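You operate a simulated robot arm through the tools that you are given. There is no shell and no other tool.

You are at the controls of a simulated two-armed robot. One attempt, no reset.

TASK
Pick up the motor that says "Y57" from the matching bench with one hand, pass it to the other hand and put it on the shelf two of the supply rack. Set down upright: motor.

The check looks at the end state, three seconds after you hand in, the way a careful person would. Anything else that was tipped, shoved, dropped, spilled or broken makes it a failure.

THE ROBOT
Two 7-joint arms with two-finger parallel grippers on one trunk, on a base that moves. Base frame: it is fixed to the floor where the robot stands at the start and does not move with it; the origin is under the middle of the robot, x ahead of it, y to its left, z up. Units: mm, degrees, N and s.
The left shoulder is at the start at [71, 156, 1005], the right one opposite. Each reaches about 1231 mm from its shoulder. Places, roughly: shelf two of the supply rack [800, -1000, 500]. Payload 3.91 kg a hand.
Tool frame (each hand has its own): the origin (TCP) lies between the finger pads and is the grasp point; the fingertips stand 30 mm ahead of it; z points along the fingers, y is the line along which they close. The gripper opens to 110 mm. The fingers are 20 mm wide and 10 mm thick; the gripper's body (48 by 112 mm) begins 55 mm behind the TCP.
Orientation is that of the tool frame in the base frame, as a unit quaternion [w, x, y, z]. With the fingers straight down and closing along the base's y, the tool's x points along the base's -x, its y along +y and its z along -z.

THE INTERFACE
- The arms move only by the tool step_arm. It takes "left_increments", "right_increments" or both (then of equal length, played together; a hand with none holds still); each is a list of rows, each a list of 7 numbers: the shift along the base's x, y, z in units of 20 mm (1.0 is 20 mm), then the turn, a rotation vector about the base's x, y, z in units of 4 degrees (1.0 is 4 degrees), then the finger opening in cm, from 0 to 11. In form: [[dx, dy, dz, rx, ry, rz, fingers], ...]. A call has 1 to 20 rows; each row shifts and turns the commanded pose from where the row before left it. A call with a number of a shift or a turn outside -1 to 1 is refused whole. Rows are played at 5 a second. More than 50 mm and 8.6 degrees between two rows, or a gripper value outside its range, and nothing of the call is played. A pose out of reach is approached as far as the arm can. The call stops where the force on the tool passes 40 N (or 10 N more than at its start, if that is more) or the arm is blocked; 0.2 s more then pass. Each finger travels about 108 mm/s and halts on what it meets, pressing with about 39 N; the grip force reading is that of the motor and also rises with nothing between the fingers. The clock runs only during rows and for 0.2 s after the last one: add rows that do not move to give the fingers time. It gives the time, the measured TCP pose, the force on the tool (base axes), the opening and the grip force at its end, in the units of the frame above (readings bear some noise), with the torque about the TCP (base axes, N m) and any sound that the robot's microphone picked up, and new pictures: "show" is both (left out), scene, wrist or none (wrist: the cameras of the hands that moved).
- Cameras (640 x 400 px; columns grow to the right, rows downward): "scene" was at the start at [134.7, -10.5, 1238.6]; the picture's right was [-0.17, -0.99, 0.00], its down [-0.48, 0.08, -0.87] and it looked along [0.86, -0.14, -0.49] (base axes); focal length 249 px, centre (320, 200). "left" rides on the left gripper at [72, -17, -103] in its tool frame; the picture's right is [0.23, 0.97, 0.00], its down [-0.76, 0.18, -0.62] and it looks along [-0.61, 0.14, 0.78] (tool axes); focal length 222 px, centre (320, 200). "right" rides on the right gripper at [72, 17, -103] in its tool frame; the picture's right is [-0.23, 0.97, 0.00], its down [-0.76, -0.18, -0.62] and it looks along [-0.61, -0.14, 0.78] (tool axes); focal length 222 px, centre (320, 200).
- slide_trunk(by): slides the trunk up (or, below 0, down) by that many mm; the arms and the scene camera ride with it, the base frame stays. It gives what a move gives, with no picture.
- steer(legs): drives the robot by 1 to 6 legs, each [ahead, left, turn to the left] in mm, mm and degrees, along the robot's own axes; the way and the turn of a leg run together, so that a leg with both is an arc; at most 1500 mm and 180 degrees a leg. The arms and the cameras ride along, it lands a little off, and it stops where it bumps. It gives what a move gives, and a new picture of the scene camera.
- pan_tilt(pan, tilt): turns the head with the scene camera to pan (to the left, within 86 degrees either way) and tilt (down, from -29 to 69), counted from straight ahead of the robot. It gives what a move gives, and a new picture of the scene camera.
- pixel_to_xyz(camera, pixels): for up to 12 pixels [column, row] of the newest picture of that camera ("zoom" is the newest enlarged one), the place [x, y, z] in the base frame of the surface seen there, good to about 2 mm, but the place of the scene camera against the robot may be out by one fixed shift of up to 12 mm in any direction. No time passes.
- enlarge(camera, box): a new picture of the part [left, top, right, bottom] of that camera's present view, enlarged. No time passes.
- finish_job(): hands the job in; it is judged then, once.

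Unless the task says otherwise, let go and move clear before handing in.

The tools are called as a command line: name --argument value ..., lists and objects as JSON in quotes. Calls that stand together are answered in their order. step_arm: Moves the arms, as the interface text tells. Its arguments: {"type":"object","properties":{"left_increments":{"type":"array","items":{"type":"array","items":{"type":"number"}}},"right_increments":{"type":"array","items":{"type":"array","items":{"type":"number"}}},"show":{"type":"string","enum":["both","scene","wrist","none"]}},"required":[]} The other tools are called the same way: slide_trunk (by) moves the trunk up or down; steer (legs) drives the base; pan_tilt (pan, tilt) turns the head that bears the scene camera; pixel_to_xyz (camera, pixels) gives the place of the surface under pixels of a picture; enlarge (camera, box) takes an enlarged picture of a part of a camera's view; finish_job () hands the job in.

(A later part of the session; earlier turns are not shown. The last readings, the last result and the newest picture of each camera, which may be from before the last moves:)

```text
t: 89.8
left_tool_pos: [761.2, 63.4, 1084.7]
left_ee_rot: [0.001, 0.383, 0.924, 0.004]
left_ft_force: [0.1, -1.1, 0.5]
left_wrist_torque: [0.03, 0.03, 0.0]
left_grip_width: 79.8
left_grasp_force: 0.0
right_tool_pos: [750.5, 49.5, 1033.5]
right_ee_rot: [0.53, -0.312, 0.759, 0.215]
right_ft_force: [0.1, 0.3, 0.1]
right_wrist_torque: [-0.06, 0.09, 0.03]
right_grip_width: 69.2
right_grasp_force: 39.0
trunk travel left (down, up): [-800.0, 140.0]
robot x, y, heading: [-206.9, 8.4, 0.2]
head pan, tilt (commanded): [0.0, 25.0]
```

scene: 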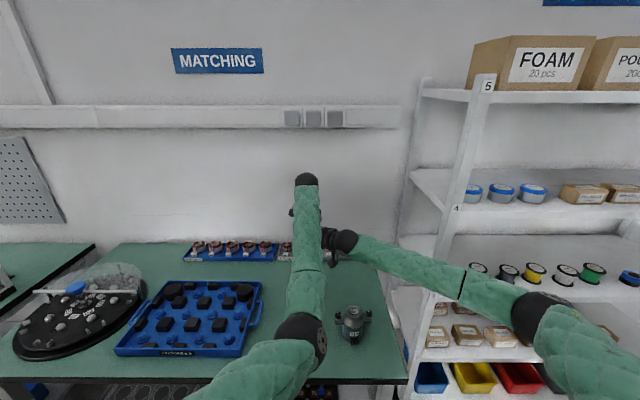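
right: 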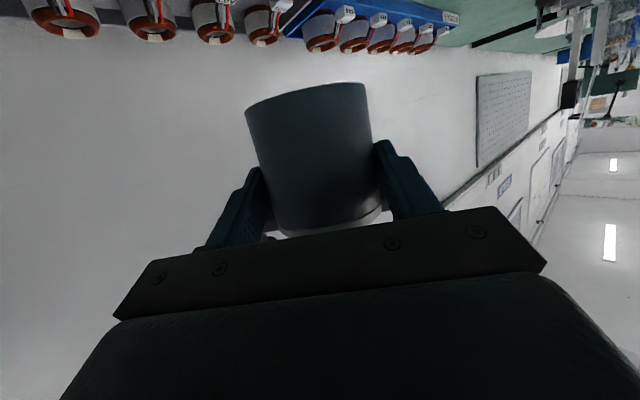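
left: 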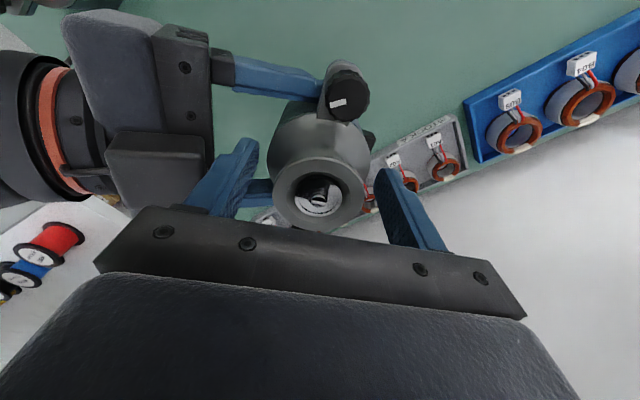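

The motor moves down with the right hand, steady in its grip. Continuing down another 80 mm.

step_arm --right_increments '[[0, 0, -0.7, 0, 0, 0, 5], [0, 0, -0.8, 0, 0, 0, 5], [0, 0, -0.8, 0, 0, 0, 5], [0, 0, -0.8, 0, 0, 0, 5], [0, 0, -0.8, 0, 0, 0, 5], [0, 0, 0, 0, 0, 0, 5]]' --show "both"

enlarge --camera "left" --box '[180, 40, 460, 260]'

```text
t: 91.2
left_tool_pos: [761.3, 63.8, 1084.8]
left_ee_rot: [0.001, 0.383, 0.924, 0.005]
left_ft_force: [0.2, -0.3, -0.4]
left_wrist_torque: [0.02, 0.01, -0.02]
left_grip_width: 79.8
left_grasp_force: 0.0
right_tool_pos: [750.5, 49.2, 957.0]
right_ee_rot: [0.531, -0.311, 0.758, 0.214]
right_ft_force: [-0.3, 0.6, -0.7]
right_wrist_torque: [-0.08, 0.1, -0.01]
right_grip_width: 69.2
right_grasp_force: 39.1
trunk travel left (down, up): [-800.0, 140.0]
robot x, y, heading: [-204.7, 10.7, 0.3]
head pan, tilt (commanded): [0.0, 25.0]
```

scene: 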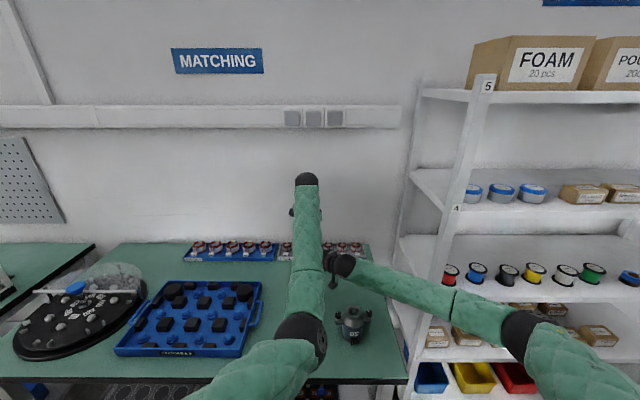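
right: 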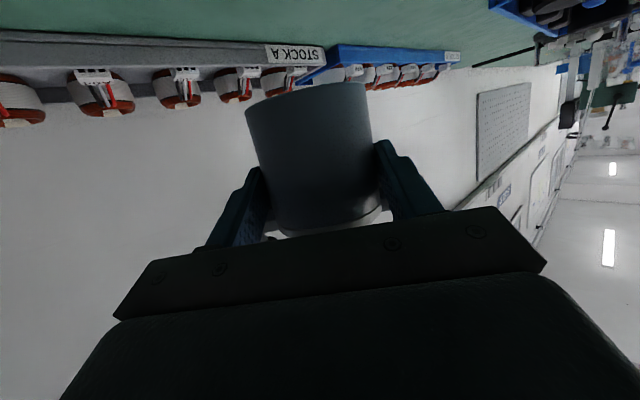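

```text
1.82 times, centred on (320, 150) of left
```

zoom: 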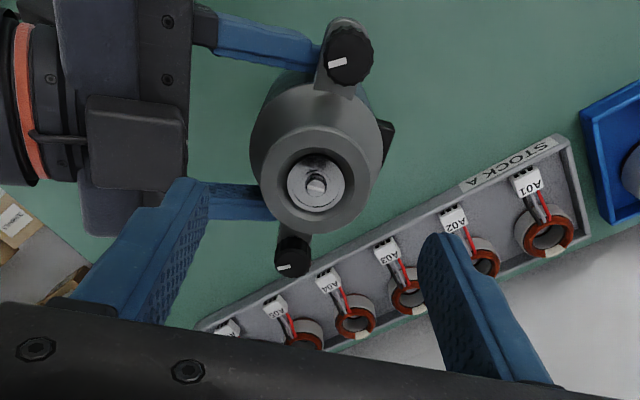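

The motor is completely free of the left hand (left fingertips at z≈1055, motor top ≈1020) – the hand-over is done. I'll move the left hand away to the left while turning it back to straight.

step_arm --left_increments '[[0, 0.8, 0, 0, 0, 0, 8], [0, 0.9, 0, 0, 0, 0.5, 8], [0, 0.9, 0, 0, 0, 1, 8], [0, 0.9, 0, 0, 0, 1, 8], [0, 0.9, 0, 0, 0, 1, 8], [0, 0.9, 0, 0, 0, 1, 8], [0, 0.9, 0, 0, 0, 1, 8], [0, 0.9, 0, 0, 0, 1, 8], [0, 0.9, 0, 0, 0, 1, 8], [0, 0.9, 0, 0, 0, 1, 8], [0, 0, 0, 0, 0, 1, 8], [0, 0, 0, 0, 0, 1, 8]]' --show "both"

```text
t: 93.8
left_tool_pos: [758.0, 230.5, 1084.7]
left_ee_rot: [0.0, 0.032, 0.999, -0.001]
left_ft_force: [0.9, 0.0, 0.0]
left_wrist_torque: [0.01, -0.04, -0.04]
left_grip_width: 79.8
left_grasp_force: 0.0
right_tool_pos: [752.0, 49.0, 957.0]
right_ee_rot: [0.53, -0.312, 0.758, 0.215]
right_ft_force: [-0.1, 0.4, -0.3]
right_wrist_torque: [-0.09, 0.09, -0.02]
right_grip_width: 69.2
right_grasp_force: 39.0
trunk travel left (down, up): [-800.0, 140.0]
robot x, y, heading: [-205.8, 12.9, 0.0]
head pan, tilt (commanded): [0.0, 25.0]
```

scene: 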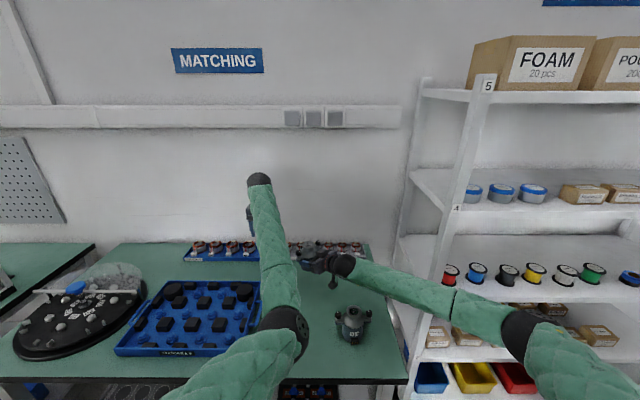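
left: 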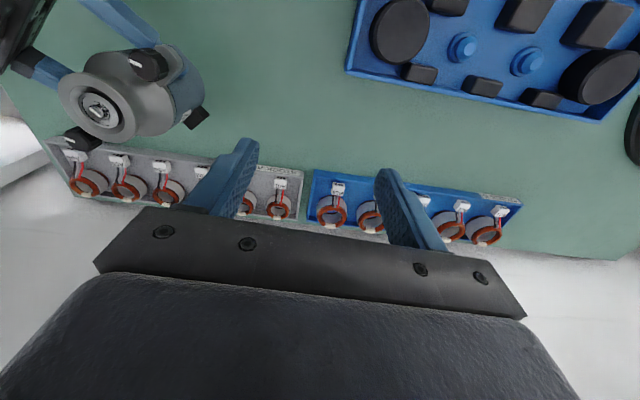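

The left hand is clear. Now I'll raise the right hand with the motor and draw it back toward the right side, turning it to point straight ahead.

step_arm --right_increments '[[0, 0, 0.6, 0, 0, 0, 5], [0, 0, 0.9, 0, 0, 0, 5], [0, 0, 0.9, 0, 0, 0, 5], [0, 0, 0.9, 0, 0, 0, 5], [-0.2, -0.2, 0.9, 0, 0, 0, 5], [-0.5, -0.6, 0.9, 0, 0, -0.5, 5], [-0.7, -0.8, 0.6, 0, 0, -0.8, 5], [-0.7, -0.8, 0.4, 0, 0, -1, 5], [-0.7, -0.8, 0.4, 0, 0, -1, 5], [-0.7, -0.8, 0.4, 0, 0, -1, 5], [-0.7, -0.8, 0.4, 0, 0, -1, 5], [-0.7, -0.8, 0.4, 0, 0, -1, 5], [-0.7, -0.8, 0.2, 0, 0, -1, 5], [-0.7, -0.8, 0, 0, 0, -1, 5], [-0.7, -0.8, 0, 0, 0, -1, 5], [-0.7, -0.8, 0, 0, 0, -1, 5], [-0.5, -0.6, 0, 0, 0, -0.95, 5], [0, 0, 0, 0, 0, 0, 5]]' --show "both"

```text
t: 97.6
left_tool_pos: [757.6, 228.8, 1084.9]
left_ee_rot: [0.0, 0.032, 0.999, -0.001]
left_ft_force: [-0.4, -0.9, -0.4]
left_wrist_torque: [0.01, -0.02, 0.0]
left_grip_width: 80.0
left_grasp_force: 0.1
right_tool_pos: [658.3, -68.1, 1102.3]
right_ee_rot: [0.568, -0.165, 0.799, 0.112]
right_ft_force: [-0.3, 0.4, -7.2]
right_wrist_torque: [-0.05, 0.1, -0.01]
right_grip_width: 69.3
right_grasp_force: 38.8
right hand out of reach, approached as far as the arm can: row 11, 12, 13, 14, 15, 16, 17
trunk travel left (down, up): [-800.0, 140.0]
robot x, y, heading: [-201.1, 13.0, 0.2]
head pan, tilt (commanded): [0.0, 25.0]
```

scene: 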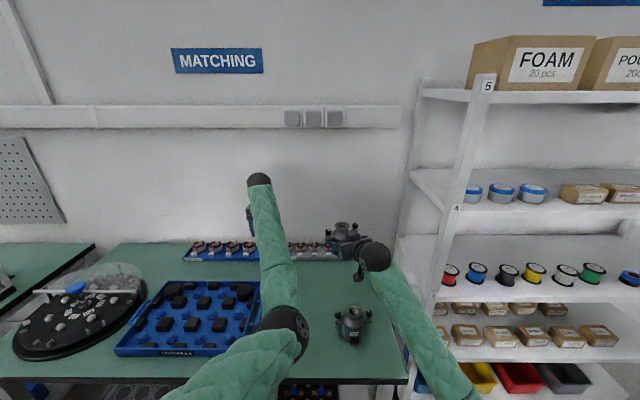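
right: 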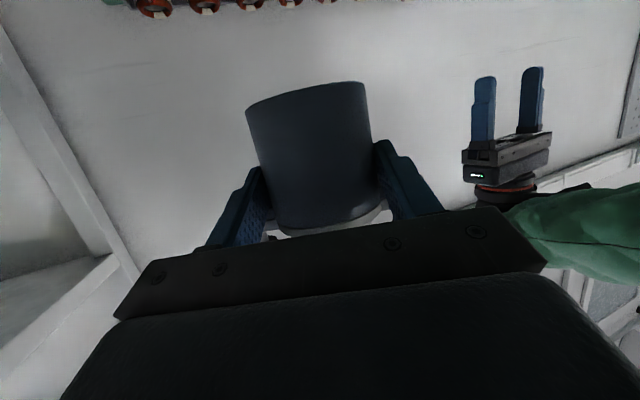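

The right hand now clearly carries the motor's weight (−7.2 N), upright; it stopped at (658, −68) because of a joint limit when folding back. I'll look around on both sides to see how much room there is for backing away from the bench.

pan_tilt --pan 86 --tilt 25

pan_tilt --pan -86 --tilt 25

```text
t: 99.2
left_tool_pos: [757.6, 229.8, 1084.6]
left_ee_rot: [0.0, 0.032, 0.999, -0.001]
left_ft_force: [0.3, 0.1, 0.1]
left_wrist_torque: [0.0, -0.03, 0.02]
left_grip_width: 80.1
left_grasp_force: 0.0
right_tool_pos: [656.4, -68.2, 1101.4]
right_ee_rot: [0.568, -0.163, 0.799, 0.11]
right_ft_force: [-0.8, -0.1, -7.9]
right_wrist_torque: [-0.09, 0.14, 0.02]
right_grip_width: 69.2
right_grasp_force: 39.1
trunk travel left (down, up): [-800.0, 140.0]
robot x, y, heading: [-206.0, 13.9, 0.2]
head pan, tilt (commanded): [85.9, 25.0]
```

scene: 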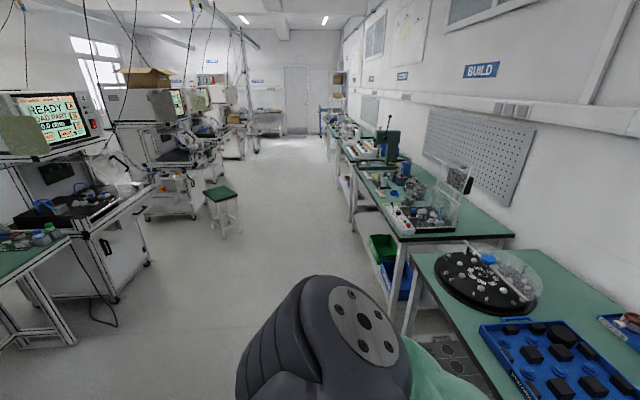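

```text
t: 101.8
left_tool_pos: [756.1, 230.1, 1085.0]
left_ee_rot: [0.0, 0.033, 0.999, -0.001]
left_ft_force: [0.5, 0.3, 0.5]
left_wrist_torque: [0.04, -0.04, 0.02]
left_grip_width: 80.1
left_grasp_force: 0.0
right_tool_pos: [658.5, -66.7, 1101.9]
right_ee_rot: [0.567, -0.164, 0.799, 0.11]
right_ft_force: [-0.1, 0.8, -7.4]
right_wrist_torque: [-0.07, 0.1, 0.0]
right_grip_width: 69.4
right_grasp_force: 39.0
trunk travel left (down, up): [-800.0, 140.0]
robot x, y, heading: [-206.7, 10.3, 0.3]
head pan, tilt (commanded): [-85.9, 25.0]
```

scene: 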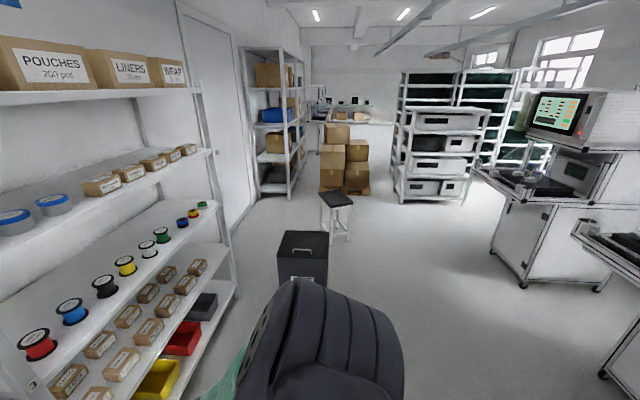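

There is an open aisle; machines stand on its far side and a WASTE bin to the right. I'll measure the nearest obstacles.

pixel_to_xyz --camera "scene" --pixels '[[603, 374], [585, 240], [520, 280], [303, 235], [285, 290], [325, 290], [335, 240], [300, 285], [235, 290], [545, 370], [230, 280], [400, 300]]'

```text
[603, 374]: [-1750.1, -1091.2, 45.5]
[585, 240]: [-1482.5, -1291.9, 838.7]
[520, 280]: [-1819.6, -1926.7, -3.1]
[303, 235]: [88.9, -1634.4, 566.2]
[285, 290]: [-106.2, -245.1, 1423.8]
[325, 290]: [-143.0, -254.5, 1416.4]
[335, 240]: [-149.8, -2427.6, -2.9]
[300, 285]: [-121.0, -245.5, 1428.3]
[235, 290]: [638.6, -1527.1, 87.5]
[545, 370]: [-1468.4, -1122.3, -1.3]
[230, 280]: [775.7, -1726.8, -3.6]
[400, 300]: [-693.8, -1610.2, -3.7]
```

The aisle behind is free down to x≈−1480. I'll back straight away from the bench by 400 mm, then tuck the left arm.

steer --legs '[[-200, 0, 0], [-200, 0, 0]]'

pan_tilt --pan 0 --tilt 35

```text
t: 104.6
left_tool_pos: [350.3, 227.4, 1086.2]
left_ee_rot: [0.0, 0.034, 0.999, -0.001]
left_ft_force: [1.0, 0.0, 0.6]
left_wrist_torque: [0.0, 0.0, 0.02]
left_grip_width: 80.1
left_grasp_force: 0.1
right_tool_pos: [250.9, -69.9, 1102.0]
right_ee_rot: [0.569, -0.164, 0.798, 0.11]
right_ft_force: [0.5, -1.0, -6.6]
right_wrist_torque: [-0.04, 0.15, 0.01]
right_grip_width: 69.3
right_grasp_force: 39.3
trunk travel left (down, up): [-800.0, 140.0]
robot x, y, heading: [-613.9, 10.2, 0.1]
head pan, tilt (commanded): [-85.9, 25.0]
```

scene: 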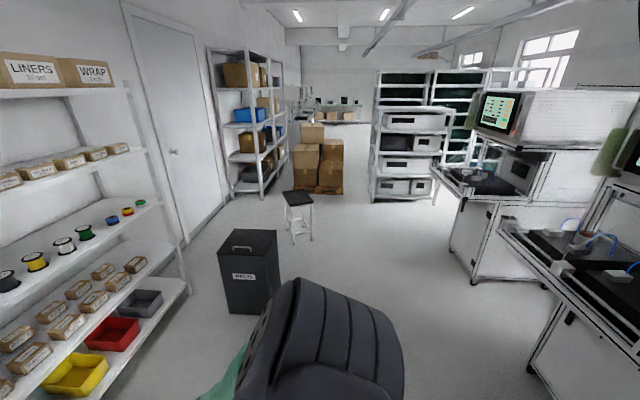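

```text
t: 106.2
left_tool_pos: [351.8, 227.4, 1085.3]
left_ee_rot: [0.0, 0.034, 0.999, -0.002]
left_ft_force: [-0.3, -0.3, 0.4]
left_wrist_torque: [-0.02, 0.01, -0.01]
left_grip_width: 80.0
left_grasp_force: 0.2
right_tool_pos: [250.7, -70.8, 1101.2]
right_ee_rot: [0.567, -0.164, 0.799, 0.11]
right_ft_force: [-0.6, -0.6, -7.7]
right_wrist_torque: [-0.06, 0.1, 0.02]
right_grip_width: 69.4
right_grasp_force: 39.0
trunk travel left (down, up): [-800.0, 140.0]
robot x, y, heading: [-610.7, 10.3, 0.1]
head pan, tilt (commanded): [0.0, 35.0]
```

scene: 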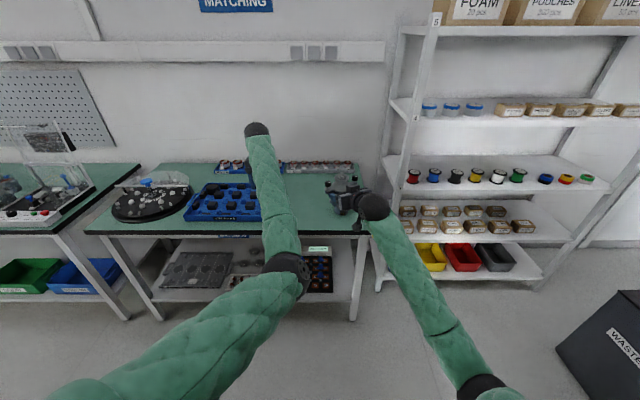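

Both arms are clear of the bench. I'll tuck the left arm: pitch the empty hand forward to relieve the wrist, and pull it back and to the left.

step_arm --left_increments '[[0, 0.3, 0, 0, -1, 0, 8], [-0.2, 0.3, 0, 0, -1, 0, 8], [-0.4, 0.3, 0, 0, -1, 0, 8], [-0.5, 0.3, 0, 0, -1, 0, 8], [-0.6, 0.3, 0, 0, -1, 0, 8], [-0.7, 0.3, 0, 0, -1, 0, 8], [-0.8, 0.3, 0, 0, -1, 0, 8], [-0.8, 0.3, 0, 0, -1, 0, 8], [-0.9, 0.3, 0, 0, -1, 0, 8], [-0.9, 0.3, 0, 0, -1, 0, 8], [-0.9, 0.3, 0, 0, -1, 0, 8], [-0.9, 0.3, 0, 0, -1, 0, 8], [-0.9, 0.3, 0, 0, 0, 0, 8], [-0.9, 0.3, 0, 0, 0, 0, 8], [-0.9, 0.3, 0, 0, 0, 0, 8], [-0.9, 0.3, 0, 0, 0, 0, 8], [-0.9, 0.3, 0, 0, 0, 0, 8], [-0.9, 0.3, 0, 0, 0, 0, 8]]' --show "scene"

```text
t: 110.0
left_tool_pos: [91.7, 334.6, 1084.8]
left_ee_rot: [0.406, 0.031, 0.913, 0.012]
left_ft_force: [-0.1, 0.5, 0.1]
left_wrist_torque: [0.0, -0.01, 0.03]
left_grip_width: 80.0
left_grasp_force: 0.1
right_tool_pos: [249.9, -70.4, 1102.6]
right_ee_rot: [0.569, -0.164, 0.798, 0.111]
right_ft_force: [-0.3, -0.9, -6.9]
right_wrist_torque: [-0.07, 0.13, 0.01]
right_grip_width: 69.2
right_grasp_force: 39.3
trunk travel left (down, up): [-800.0, 140.0]
robot x, y, heading: [-608.0, 9.6, 0.2]
head pan, tilt (commanded): [0.0, 35.0]
```

scene: 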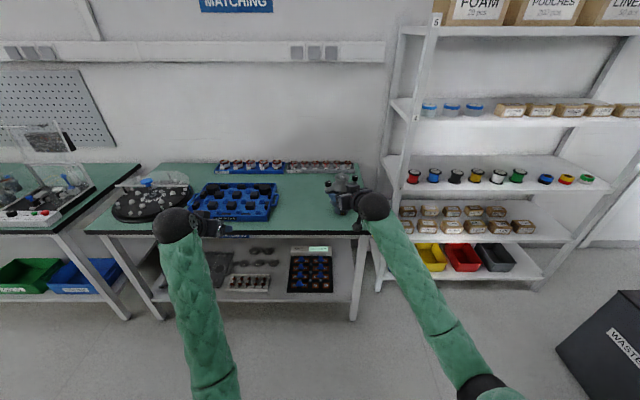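

The left arm folds well now. I'll pull it in further.

step_arm --left_increments '[[-0.9, 0, 0, 0, 0, 0, 8], [-0.9, 0, 0, 0, 0, 0, 8], [-0.9, 0, 0, 0, 0, 0, 8], [-0.9, 0, 0, 0, 0, 0, 8], [-0.9, 0, 0, 0, 0, 0, 8], [-0.9, 0, 0, 0, 0, 0, 8], [-0.9, 0, 0, 0, 0, 0, 8], [-0.9, 0, 0, 0, 0, 0, 8], [-0.9, 0, 0, 0, 0, 0, 8], [-0.9, 0, 0, 0, 0, 0, 8]]' --show "scene"

```text
t: 112.2
left_tool_pos: [-49.1, 343.3, 1067.3]
left_ee_rot: [0.407, 0.03, 0.913, 0.012]
left_ft_force: [0.7, 0.3, 0.4]
left_wrist_torque: [-0.05, 0.02, -0.01]
left_grip_width: 80.1
left_grasp_force: 0.0
left hand out of reach, approached as far as the arm can: row 8, 9, 10
right_tool_pos: [250.2, -70.1, 1103.0]
right_ee_rot: [0.568, -0.163, 0.799, 0.11]
right_ft_force: [-0.3, 0.0, -8.1]
right_wrist_torque: [-0.08, 0.08, -0.04]
right_grip_width: 69.2
right_grasp_force: 39.6
trunk travel left (down, up): [-800.0, 140.0]
robot x, y, heading: [-610.4, 9.2, 0.1]
head pan, tilt (commanded): [0.0, 35.0]
```

scene: 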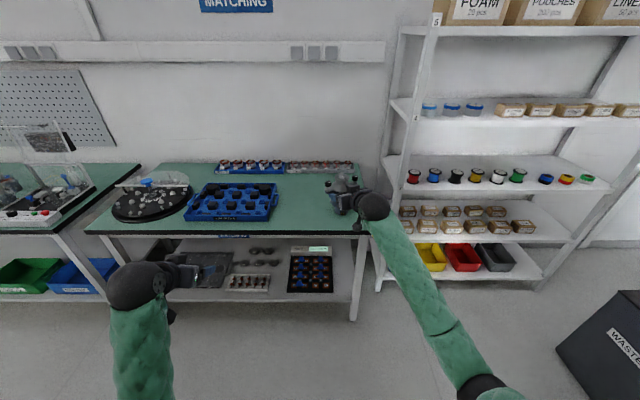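

The left hand is tucked to about 590 mm ahead of the base. Next I'll drive sideways to the right by 1 m, staying well back from bench and rack.

steer --legs '[[0, -500, 0], [0, -480, 0]]'

pan_tilt --pan -25 --tilt 40

```text
t: 117.6
left_tool_pos: [-50.9, -642.1, 1067.3]
left_ee_rot: [0.407, 0.036, 0.913, 0.01]
left_ft_force: [0.1, 0.3, 0.1]
left_wrist_torque: [0.02, -0.02, 0.02]
left_grip_width: 80.5
left_grasp_force: 0.0
right_tool_pos: [243.8, -1060.4, 1102.3]
right_ee_rot: [0.569, -0.158, 0.8, 0.106]
right_ft_force: [-0.6, -0.4, -6.9]
right_wrist_torque: [-0.08, 0.1, -0.01]
right_grip_width: 68.9
right_grasp_force: 38.8
trunk travel left (down, up): [-800.0, 140.0]
robot x, y, heading: [-617.4, -969.3, -0.4]
head pan, tilt (commanded): [0.0, 35.0]
```

scene: 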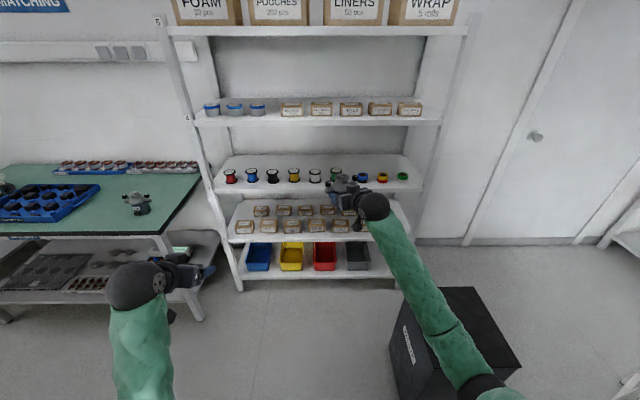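

```text
t: 118.5
left_tool_pos: [-52.1, -640.9, 1067.7]
left_ee_rot: [0.406, 0.038, 0.913, 0.01]
left_ft_force: [-0.6, 0.8, 0.6]
left_wrist_torque: [0.0, 0.0, 0.01]
left_grip_width: 80.1
left_grasp_force: 0.0
right_tool_pos: [243.6, -1058.7, 1103.1]
right_ee_rot: [0.568, -0.159, 0.8, 0.107]
right_ft_force: [-0.3, -0.2, -7.6]
right_wrist_torque: [-0.07, 0.12, 0.0]
right_grip_width: 69.0
right_grasp_force: 39.2
trunk travel left (down, up): [-800.0, 140.0]
robot x, y, heading: [-619.9, -965.6, -0.5]
head pan, tilt (commanded): [-25.0, 40.0]
```

scene: 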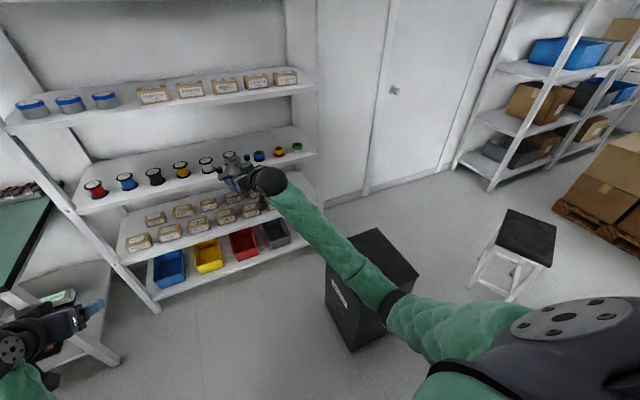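

The WASTE bin stands in front of the rack's right end, near (370, 290) in the picture. I'll measure it and the free part of shelf two.

pixel_to_xyz --camera "scene" --pixels '[[375, 232], [415, 275], [332, 258], [372, 305], [330, 300], [352, 348], [320, 270], [295, 205], [305, 200], [290, 190], [318, 195], [280, 215]]'

enlarge --camera "scene" --box '[100, 100, 440, 360]'

```text
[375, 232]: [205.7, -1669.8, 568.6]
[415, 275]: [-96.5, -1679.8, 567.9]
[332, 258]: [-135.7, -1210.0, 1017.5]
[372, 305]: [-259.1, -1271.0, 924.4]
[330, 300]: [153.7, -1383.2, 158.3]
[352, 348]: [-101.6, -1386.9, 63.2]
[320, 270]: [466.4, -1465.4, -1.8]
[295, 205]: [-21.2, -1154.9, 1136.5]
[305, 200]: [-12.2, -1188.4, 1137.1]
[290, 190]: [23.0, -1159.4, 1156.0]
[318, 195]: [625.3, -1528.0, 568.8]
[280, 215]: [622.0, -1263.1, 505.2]
```

```text
1.54 times, centred on (270, 230) of scene
```

zoom: 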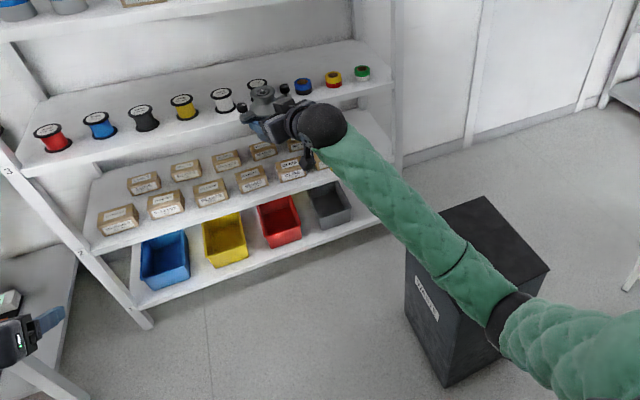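

The bin occupies x −100…205, y −1385…−1680 up to z≈568, so I must keep the robot left of it and reach in from the left-front with a high shoulder. First I'll turn the robot 40° to the right in place, then shift toward (−365, −721).

steer --legs '[[0, 0, -40]]'

```text
t: 120.8
left_tool_pos: [26.0, -1080.6, 1067.0]
left_ee_rot: [0.385, 0.346, 0.846, -0.128]
left_ft_force: [0.1, 0.0, 1.3]
left_wrist_torque: [-0.01, -0.01, -0.03]
left_grip_width: 80.0
left_grasp_force: 0.0
right_tool_pos: [-14.9, -1591.0, 1102.1]
right_ee_rot: [0.571, 0.123, 0.806, -0.093]
right_ft_force: [0.0, -0.3, -6.6]
right_wrist_torque: [0.02, 0.16, -0.01]
right_grip_width: 69.0
right_grasp_force: 39.3
trunk travel left (down, up): [-800.0, 140.0]
robot x, y, heading: [-617.8, -965.1, -40.5]
head pan, tilt (commanded): [-25.0, 40.0]
```

scene: 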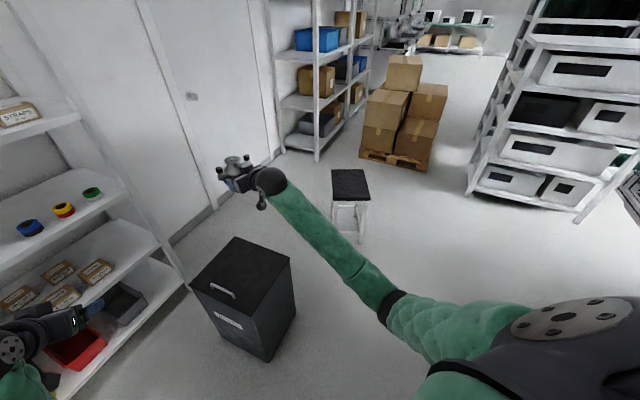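

Turned to −40.5°, everything clear. Now I'll shift the base to about (−365, −721).

steer --legs '[[34, 350, 0]]'

pan_tilt --pan 5 --tilt 35

```text
t: 123.0
left_tool_pos: [282.6, -831.1, 1067.1]
left_ee_rot: [0.386, 0.345, 0.846, -0.129]
left_ft_force: [0.3, 0.5, -0.3]
left_wrist_torque: [-0.02, 0.0, -0.02]
left_grip_width: 80.0
left_grasp_force: 0.0
right_tool_pos: [241.1, -1341.2, 1102.0]
right_ee_rot: [0.571, 0.122, 0.807, -0.092]
right_ft_force: [-0.3, 0.4, -7.0]
right_wrist_torque: [-0.01, 0.16, -0.01]
right_grip_width: 69.3
right_grasp_force: 38.7
trunk travel left (down, up): [-800.0, 140.0]
robot x, y, heading: [-363.0, -723.6, -40.0]
head pan, tilt (commanded): [-25.0, 40.0]
```

scene: 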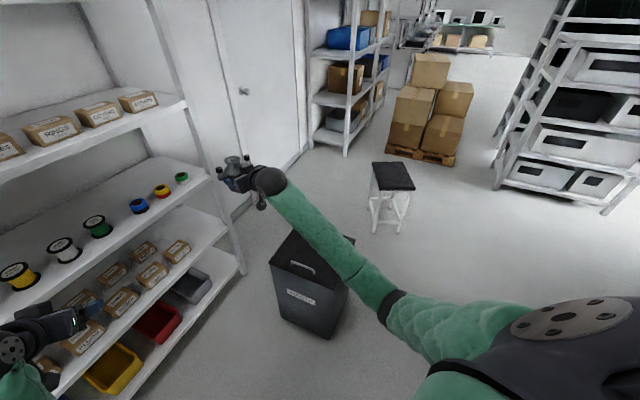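

```text
t: 124.0
left_tool_pos: [282.2, -833.0, 1068.0]
left_ee_rot: [0.385, 0.345, 0.846, -0.129]
left_ft_force: [-0.6, -0.8, -0.1]
left_wrist_torque: [0.02, 0.0, 0.04]
left_grip_width: 80.1
left_grasp_force: 0.1
right_tool_pos: [243.1, -1342.9, 1101.3]
right_ee_rot: [0.571, 0.123, 0.807, -0.093]
right_ft_force: [0.4, 0.4, -6.3]
right_wrist_torque: [0.03, 0.16, -0.03]
right_grip_width: 69.3
right_grasp_force: 38.9
trunk travel left (down, up): [-800.0, 140.0]
robot x, y, heading: [-361.2, -720.4, -40.3]
head pan, tilt (commanded): [5.0, 35.0]
```

scene: 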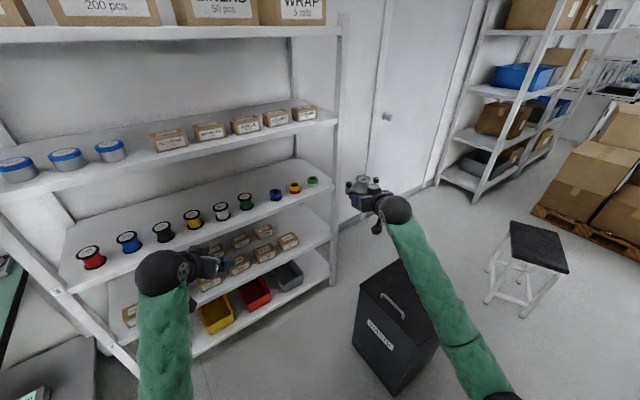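

The base is at (−362, −722, −40°), and the free end of shelf two is visible near (315, 228). I'll check the motor's uprightness in the hand and measure the shelf end before lowering the trunk.

enlarge --camera "scene" --box '[320, 160, 420, 250]'

enlarge --camera "scene" --box '[200, 150, 360, 310]'

pixel_to_xyz --camera "zoom" --pixels '[[480, 220], [500, 250], [460, 250], [430, 280], [420, 240], [395, 225], [510, 110], [520, 225], [360, 150], [500, 200]]'

```text
4.44 times, centred on (370, 205) of scene
```

zoom: 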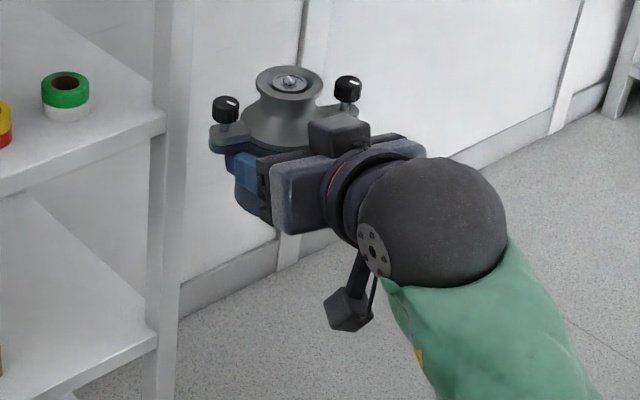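

```text
2.50 times, centred on (280, 230) of scene
```

zoom: 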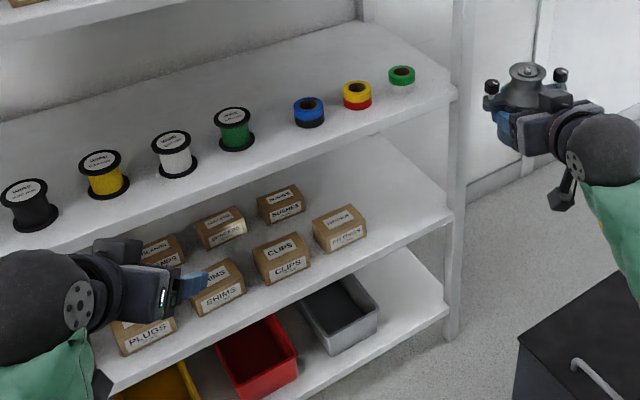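

```text
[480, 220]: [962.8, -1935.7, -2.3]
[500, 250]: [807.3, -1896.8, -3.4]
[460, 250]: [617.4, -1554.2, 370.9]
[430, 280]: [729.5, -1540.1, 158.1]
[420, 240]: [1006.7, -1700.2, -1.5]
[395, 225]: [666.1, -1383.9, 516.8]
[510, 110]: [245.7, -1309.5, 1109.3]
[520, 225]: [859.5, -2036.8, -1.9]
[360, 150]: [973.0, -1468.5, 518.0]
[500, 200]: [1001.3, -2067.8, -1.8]
```

The motor sits upright in the right gripper, and the free shelf area (e.g. (666, −1384, 517)) is clear. I'll lower the trunk by 200 mm.

slide_trunk --by -200

step_arm --right_increments '[[0.6, -0.2, -0.4, 0, 0, 0, 5], [0.75, -0.22, -0.6, 0, 0, 0, 5], [0.75, -0.22, -0.8, 0, 0, 0, 5], [0.75, -0.22, -0.9, 0, 0, 0, 5], [0.75, -0.22, -0.9, 0, 0, 0, 5], [0.75, -0.22, -0.9, 0, 0, 0, 5], [0.75, -0.22, -0.9, 0, 0, 0, 5]]' --show "both"

```text
t: 126.2
left_tool_pos: [282.7, -832.7, 867.9]
left_ee_rot: [0.385, 0.345, 0.846, -0.13]
left_ft_force: [-0.4, -0.1, -0.4]
left_wrist_torque: [-0.02, -0.02, 0.01]
left_grip_width: 79.9
left_grasp_force: 0.0
right_tool_pos: [240.7, -1341.9, 901.8]
right_ee_rot: [0.571, 0.122, 0.807, -0.092]
right_ft_force: [-0.3, 0.9, -7.0]
right_wrist_torque: [0.05, 0.15, 0.0]
right_grip_width: 69.0
right_grasp_force: 38.9
trunk travel left (down, up): [-600.0, 340.0]
robot x, y, heading: [-364.9, -718.3, -40.1]
head pan, tilt (commanded): [5.0, 35.0]
```

```text
t: 127.8
left_tool_pos: [282.1, -832.4, 867.8]
left_ee_rot: [0.385, 0.346, 0.846, -0.129]
left_ft_force: [0.1, -0.1, 0.0]
left_wrist_torque: [0.0, -0.01, 0.01]
left_grip_width: 80.1
left_grasp_force: 0.1
right_tool_pos: [277.1, -1360.2, 856.6]
right_ee_rot: [0.571, 0.123, 0.807, -0.092]
right_ft_force: [-0.5, 0.5, -7.1]
right_wrist_torque: [0.05, 0.12, -0.02]
right_grip_width: 69.1
right_grasp_force: 39.1
right hand out of reach, approached as far as the arm can: row 2, 3, 4, 5, 6, 7
trunk travel left (down, up): [-600.0, 340.0]
robot x, y, heading: [-358.6, -723.2, -40.4]
head pan, tilt (commanded): [5.0, 35.0]
```

scene: 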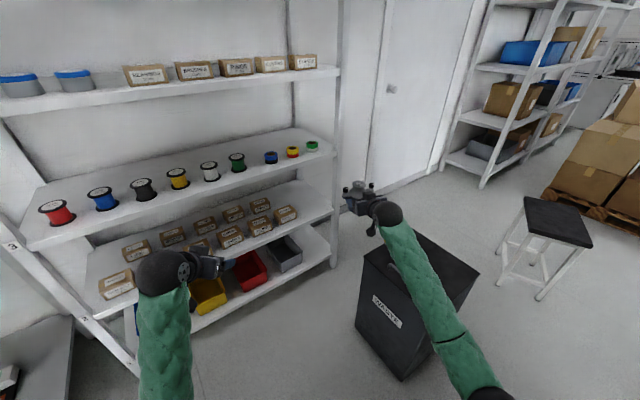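
right: 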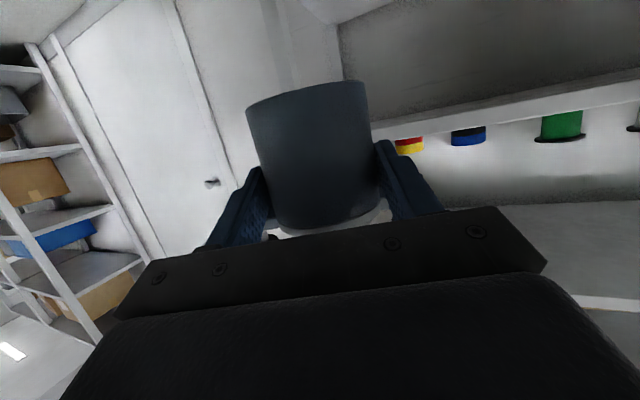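

The arm hit a joint limit because of the hand's yaw (it got stuck there when turning earlier). I'll turn the hand back left by 20° so it points straight into the rack, which moves it away from that limit.

step_arm --right_increments '[[0, 0, 0, 0, 0, 0.6, 5], [0, 0, 0, 0, 0, 0.9, 5], [0, 0, 0, 0, 0, 0.9, 5], [0, 0, 0, 0, 0, 0.9, 5], [0, 0, 0, 0, 0, 0.9, 5], [0, 0, 0, 0, 0, 0.6, 5]]' --show "scene"

```text
t: 129.2
left_tool_pos: [281.2, -832.8, 868.2]
left_ee_rot: [0.385, 0.344, 0.846, -0.129]
left_ft_force: [-0.1, -0.4, 0.0]
left_wrist_torque: [-0.01, 0.0, 0.0]
left_grip_width: 80.1
left_grasp_force: 0.1
right_tool_pos: [276.7, -1360.1, 854.8]
right_ee_rot: [0.577, -0.014, 0.816, 0.004]
right_ft_force: [-0.5, 0.5, -7.5]
right_wrist_torque: [0.0, 0.16, -0.01]
right_grip_width: 69.2
right_grasp_force: 39.1
trunk travel left (down, up): [-600.0, 340.0]
robot x, y, heading: [-361.0, -722.0, -40.7]
head pan, tilt (commanded): [5.0, 35.0]
```

scene: 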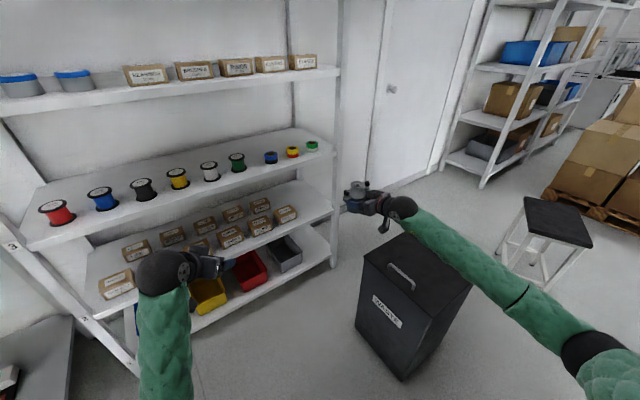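

The hand now points straight into the rack (yaw ≈2°, pitch ≈19°), but the elbow swung out to the right near (590, 355). I'll check where it is relative to the bin.

pixel_to_xyz --camera "scene" --pixels '[[590, 350], [565, 345], [540, 310], [500, 285], [460, 250], [620, 385], [410, 255], [470, 280], [375, 265], [405, 375]]'

```text
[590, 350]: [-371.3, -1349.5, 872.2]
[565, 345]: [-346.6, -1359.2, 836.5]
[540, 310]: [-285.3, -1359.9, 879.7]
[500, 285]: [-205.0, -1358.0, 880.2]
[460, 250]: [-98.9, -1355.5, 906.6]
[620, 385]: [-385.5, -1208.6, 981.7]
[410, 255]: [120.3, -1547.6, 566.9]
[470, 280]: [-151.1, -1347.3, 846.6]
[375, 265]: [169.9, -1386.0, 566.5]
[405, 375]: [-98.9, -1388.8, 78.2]
```

The forearm runs along y≈−1358 at z≈850–900, well above the bin. I'll now extend the hand toward (432, −1400) and lower it to z≈660.

step_arm --right_increments '[[0.6, -0.15, -0.5, 0, 0, 0, 5], [0.7, -0.18, -0.8, 0, 0, 0, 5], [0.7, -0.18, -0.9, 0, 0, 0, 5], [0.7, -0.18, -0.9, 0, 0, 0, 5], [0.7, -0.18, -0.9, 0, 0, 0, 5], [0.7, -0.18, -0.9, 0, 0, 0, 5]]' --show "scene"

```text
t: 130.6
left_tool_pos: [281.7, -833.4, 866.7]
left_ee_rot: [0.385, 0.345, 0.846, -0.129]
left_ft_force: [-0.1, -1.3, 0.1]
left_wrist_torque: [-0.02, -0.03, -0.03]
left_grip_width: 80.0
left_grasp_force: 0.0
right_tool_pos: [360.4, -1382.0, 755.5]
right_ee_rot: [0.578, -0.013, 0.816, 0.003]
right_ft_force: [0.6, 0.4, -7.4]
right_wrist_torque: [0.01, 0.1, 0.01]
right_grip_width: 69.2
right_grasp_force: 39.2
trunk travel left (down, up): [-600.0, 340.0]
robot x, y, heading: [-364.8, -722.9, -40.2]
head pan, tilt (commanded): [5.0, 35.0]
```

scene: 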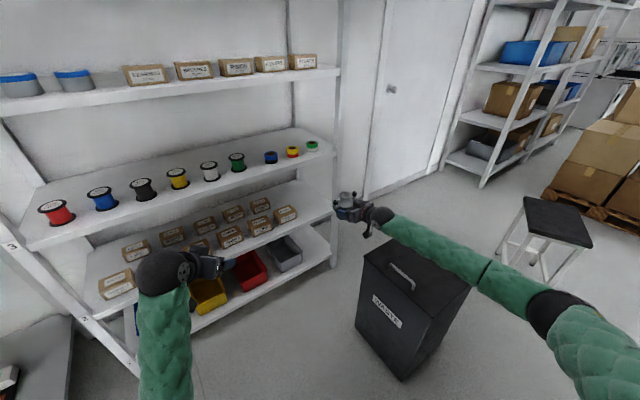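

It follows well. Continuing to (432, −1400, 665).

step_arm --right_increments '[[0.72, -0.18, -0.9, 0, 0, -0.1, 5], [0.72, -0.18, -0.9, 0, 0, -0.1, 5], [0.72, -0.18, -0.9, 0, 0, -0.1, 5], [0.72, -0.18, -0.9, 0, 0, -0.1, 5], [0.72, -0.18, -0.9, 0, 0, -0.1, 5], [0, 0, 0, 0, 0, 0, 5]]' --show "both"

pixel_to_xyz --camera "scene" --pixels '[[550, 320], [530, 310], [500, 290], [470, 275], [440, 260], [520, 330], [400, 235]]'

```text
t: 132.0
left_tool_pos: [282.0, -832.4, 867.6]
left_ee_rot: [0.386, 0.345, 0.846, -0.128]
left_ft_force: [-0.2, -0.9, -0.4]
left_wrist_torque: [-0.02, -0.05, -0.01]
left_grip_width: 80.2
left_grasp_force: 0.1
right_tool_pos: [430.6, -1397.8, 666.9]
right_ee_rot: [0.579, 0.002, 0.816, -0.007]
right_ft_force: [0.0, 0.3, -6.3]
right_wrist_torque: [0.0, 0.14, 0.01]
right_grip_width: 69.2
right_grasp_force: 39.1
trunk travel left (down, up): [-600.0, 340.0]
robot x, y, heading: [-360.4, -724.4, -40.3]
head pan, tilt (commanded): [5.0, 35.0]
```

scene: 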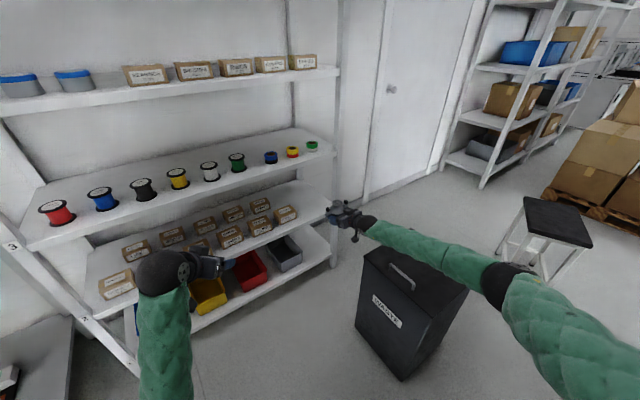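
right: 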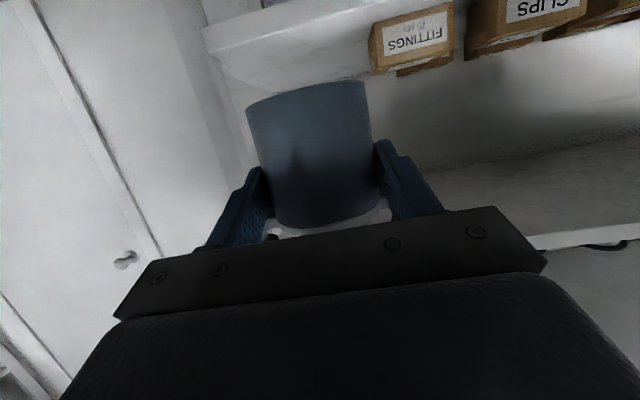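

```text
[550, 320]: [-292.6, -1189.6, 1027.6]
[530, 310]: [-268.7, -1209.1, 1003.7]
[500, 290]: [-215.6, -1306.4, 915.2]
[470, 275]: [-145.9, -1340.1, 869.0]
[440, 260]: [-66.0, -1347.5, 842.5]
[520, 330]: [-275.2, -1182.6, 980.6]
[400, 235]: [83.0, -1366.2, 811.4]
```

The hand is at (431, −1398, 667), pointing straight at the free end of shelf two; its (inverted) view shows the FITTINGS box at (415, 40). I'll measure the shelf, the box and the post with this camera.

enlarge --camera "right" --box '[180, 0, 640, 250]'

pixel_to_xyz --camera "right" --pixels '[[372, 68], [370, 30], [397, 74], [320, 60], [240, 50], [300, 40], [270, 70], [215, 45], [230, 120], [205, 30], [440, 150], [600, 235]]'

```text
1.39 times, centred on (410, 125) of right
```

zoom: 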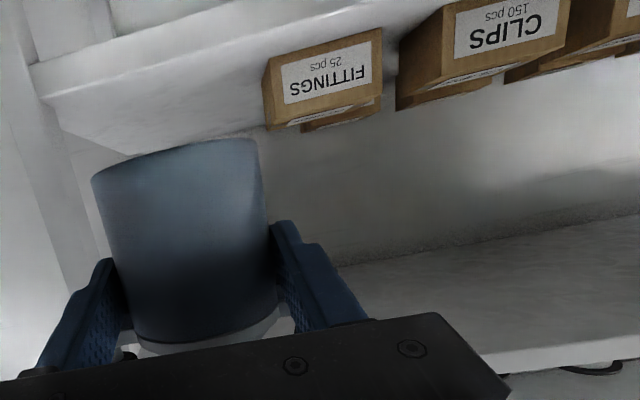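

```text
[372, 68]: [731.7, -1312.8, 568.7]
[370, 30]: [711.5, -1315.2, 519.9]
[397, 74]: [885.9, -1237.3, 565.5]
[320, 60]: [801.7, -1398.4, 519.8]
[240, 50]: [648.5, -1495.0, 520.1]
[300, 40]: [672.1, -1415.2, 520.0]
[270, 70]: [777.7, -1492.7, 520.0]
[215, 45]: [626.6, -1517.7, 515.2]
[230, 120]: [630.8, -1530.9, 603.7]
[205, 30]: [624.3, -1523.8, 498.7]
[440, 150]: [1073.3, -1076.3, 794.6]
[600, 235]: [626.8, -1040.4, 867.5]
```

The right camera puts the shelf surface at z≈520, the FITTINGS box's right edge at y≈−1314 and the end post at y≈−1518, so the best spot is y≈−1415, x≈712 for the motor axis. First I'll pull the left hand further back and close it so it keeps clear of the rack when driving in.

step_arm --left_increments '[[-0.45, 0.38, -0.9, 0, 0, 0, 7], [-0.475, 0.405, -0.94, 0, 0, 0, 5], [-0.475, 0.405, -0.94, 0, 0, 0, 3], [-0.475, 0.405, -0.94, 0, 0, 0, 2], [-0.475, 0.405, -0.94, 0, 0, 0, 2], [-0.475, 0.405, -0.94, 0, 0, 0, 2], [-0.475, 0.405, -0.94, 0, 0, 0, 2], [-0.475, 0.405, -0.94, 0, 0, 0, 2]]' --show "scene"

```text
t: 133.8
left_tool_pos: [211.5, -771.4, 718.7]
left_ee_rot: [0.385, 0.345, 0.846, -0.129]
left_ft_force: [-0.1, 0.3, 0.4]
left_wrist_torque: [0.02, -0.02, -0.03]
left_grip_width: 20.1
left_grasp_force: 0.1
left hand out of reach, approached as far as the arm can: row 2
right_tool_pos: [429.6, -1398.5, 668.3]
right_ee_rot: [0.578, 0.001, 0.816, -0.006]
right_ft_force: [0.7, 0.4, -7.3]
right_wrist_torque: [-0.02, 0.15, 0.02]
right_grip_width: 69.0
right_grasp_force: 39.0
trunk travel left (down, up): [-600.0, 340.0]
robot x, y, heading: [-361.0, -719.7, -40.3]
head pan, tilt (commanded): [5.0, 35.0]
```

scene: 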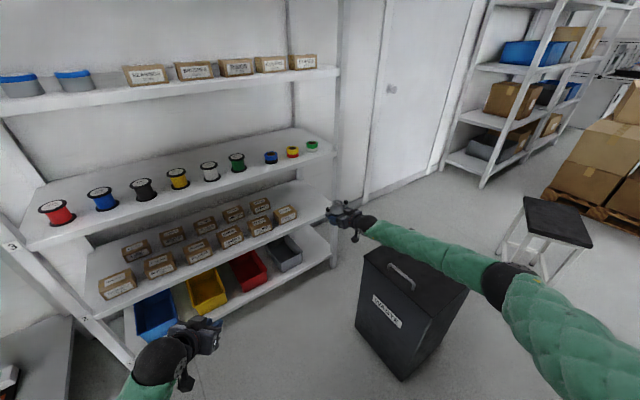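

The left hand is well back now. I'll drive in toward the rack in two stages, first 150 mm in world +x.

steer --legs '[[121, 89, 0]]'

```text
t: 135.1
left_tool_pos: [361.4, -784.7, 716.8]
left_ee_rot: [0.384, 0.345, 0.847, -0.129]
left_ft_force: [-0.3, 0.0, 0.2]
left_wrist_torque: [-0.03, 0.03, -0.02]
left_grip_width: 20.0
left_grasp_force: 0.1
right_tool_pos: [580.1, -1411.6, 665.5]
right_ee_rot: [0.578, 0.001, 0.816, -0.006]
right_ft_force: [0.6, 0.2, -7.6]
right_wrist_torque: [0.04, 0.1, -0.01]
right_grip_width: 69.3
right_grasp_force: 38.7
trunk travel left (down, up): [-600.0, 340.0]
robot x, y, heading: [-210.5, -734.5, -40.3]
head pan, tilt (commanded): [5.0, 35.0]
```

scene: 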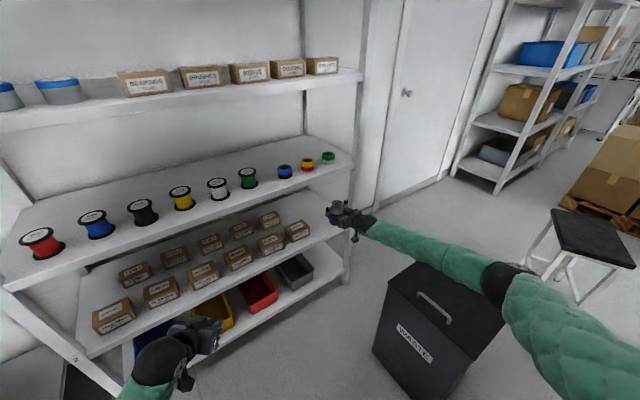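

Right hand at (580, −1412), clear. Driving the remaining ~112 mm in.

steer --legs '[[87, 70, 0]]'

enlarge --camera "scene" --box '[240, 150, 440, 300]'

enlarge --camera "right" --box '[150, 0, 640, 260]'

```text
t: 136.3
left_tool_pos: [472.9, -788.6, 716.3]
left_ee_rot: [0.384, 0.345, 0.847, -0.129]
left_ft_force: [0.9, -0.6, -0.4]
left_wrist_torque: [-0.05, 0.04, 0.04]
left_grip_width: 19.9
left_grasp_force: 0.1
right_tool_pos: [692.7, -1415.1, 666.1]
right_ee_rot: [0.577, 0.0, 0.817, -0.006]
right_ft_force: [0.4, -0.4, -8.0]
right_wrist_torque: [0.01, 0.13, -0.02]
right_grip_width: 69.8
right_grasp_force: 39.0
trunk travel left (down, up): [-600.0, 340.0]
robot x, y, heading: [-99.9, -738.1, -40.3]
head pan, tilt (commanded): [5.0, 35.0]
```

scene: 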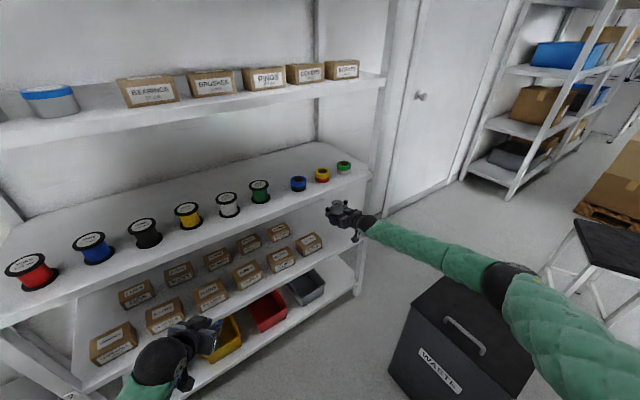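

```text
2.67 times, centred on (340, 225) of scene
```

zoom: 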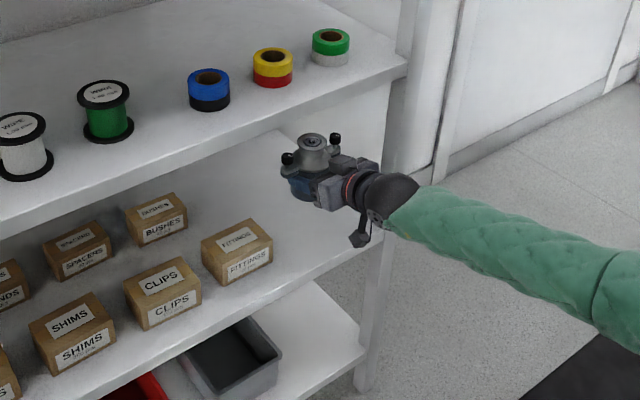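

```text
1.31 times, centred on (395, 130) of right
```

zoom: 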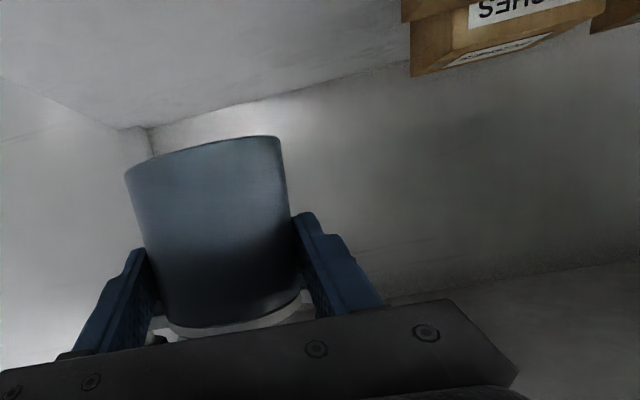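

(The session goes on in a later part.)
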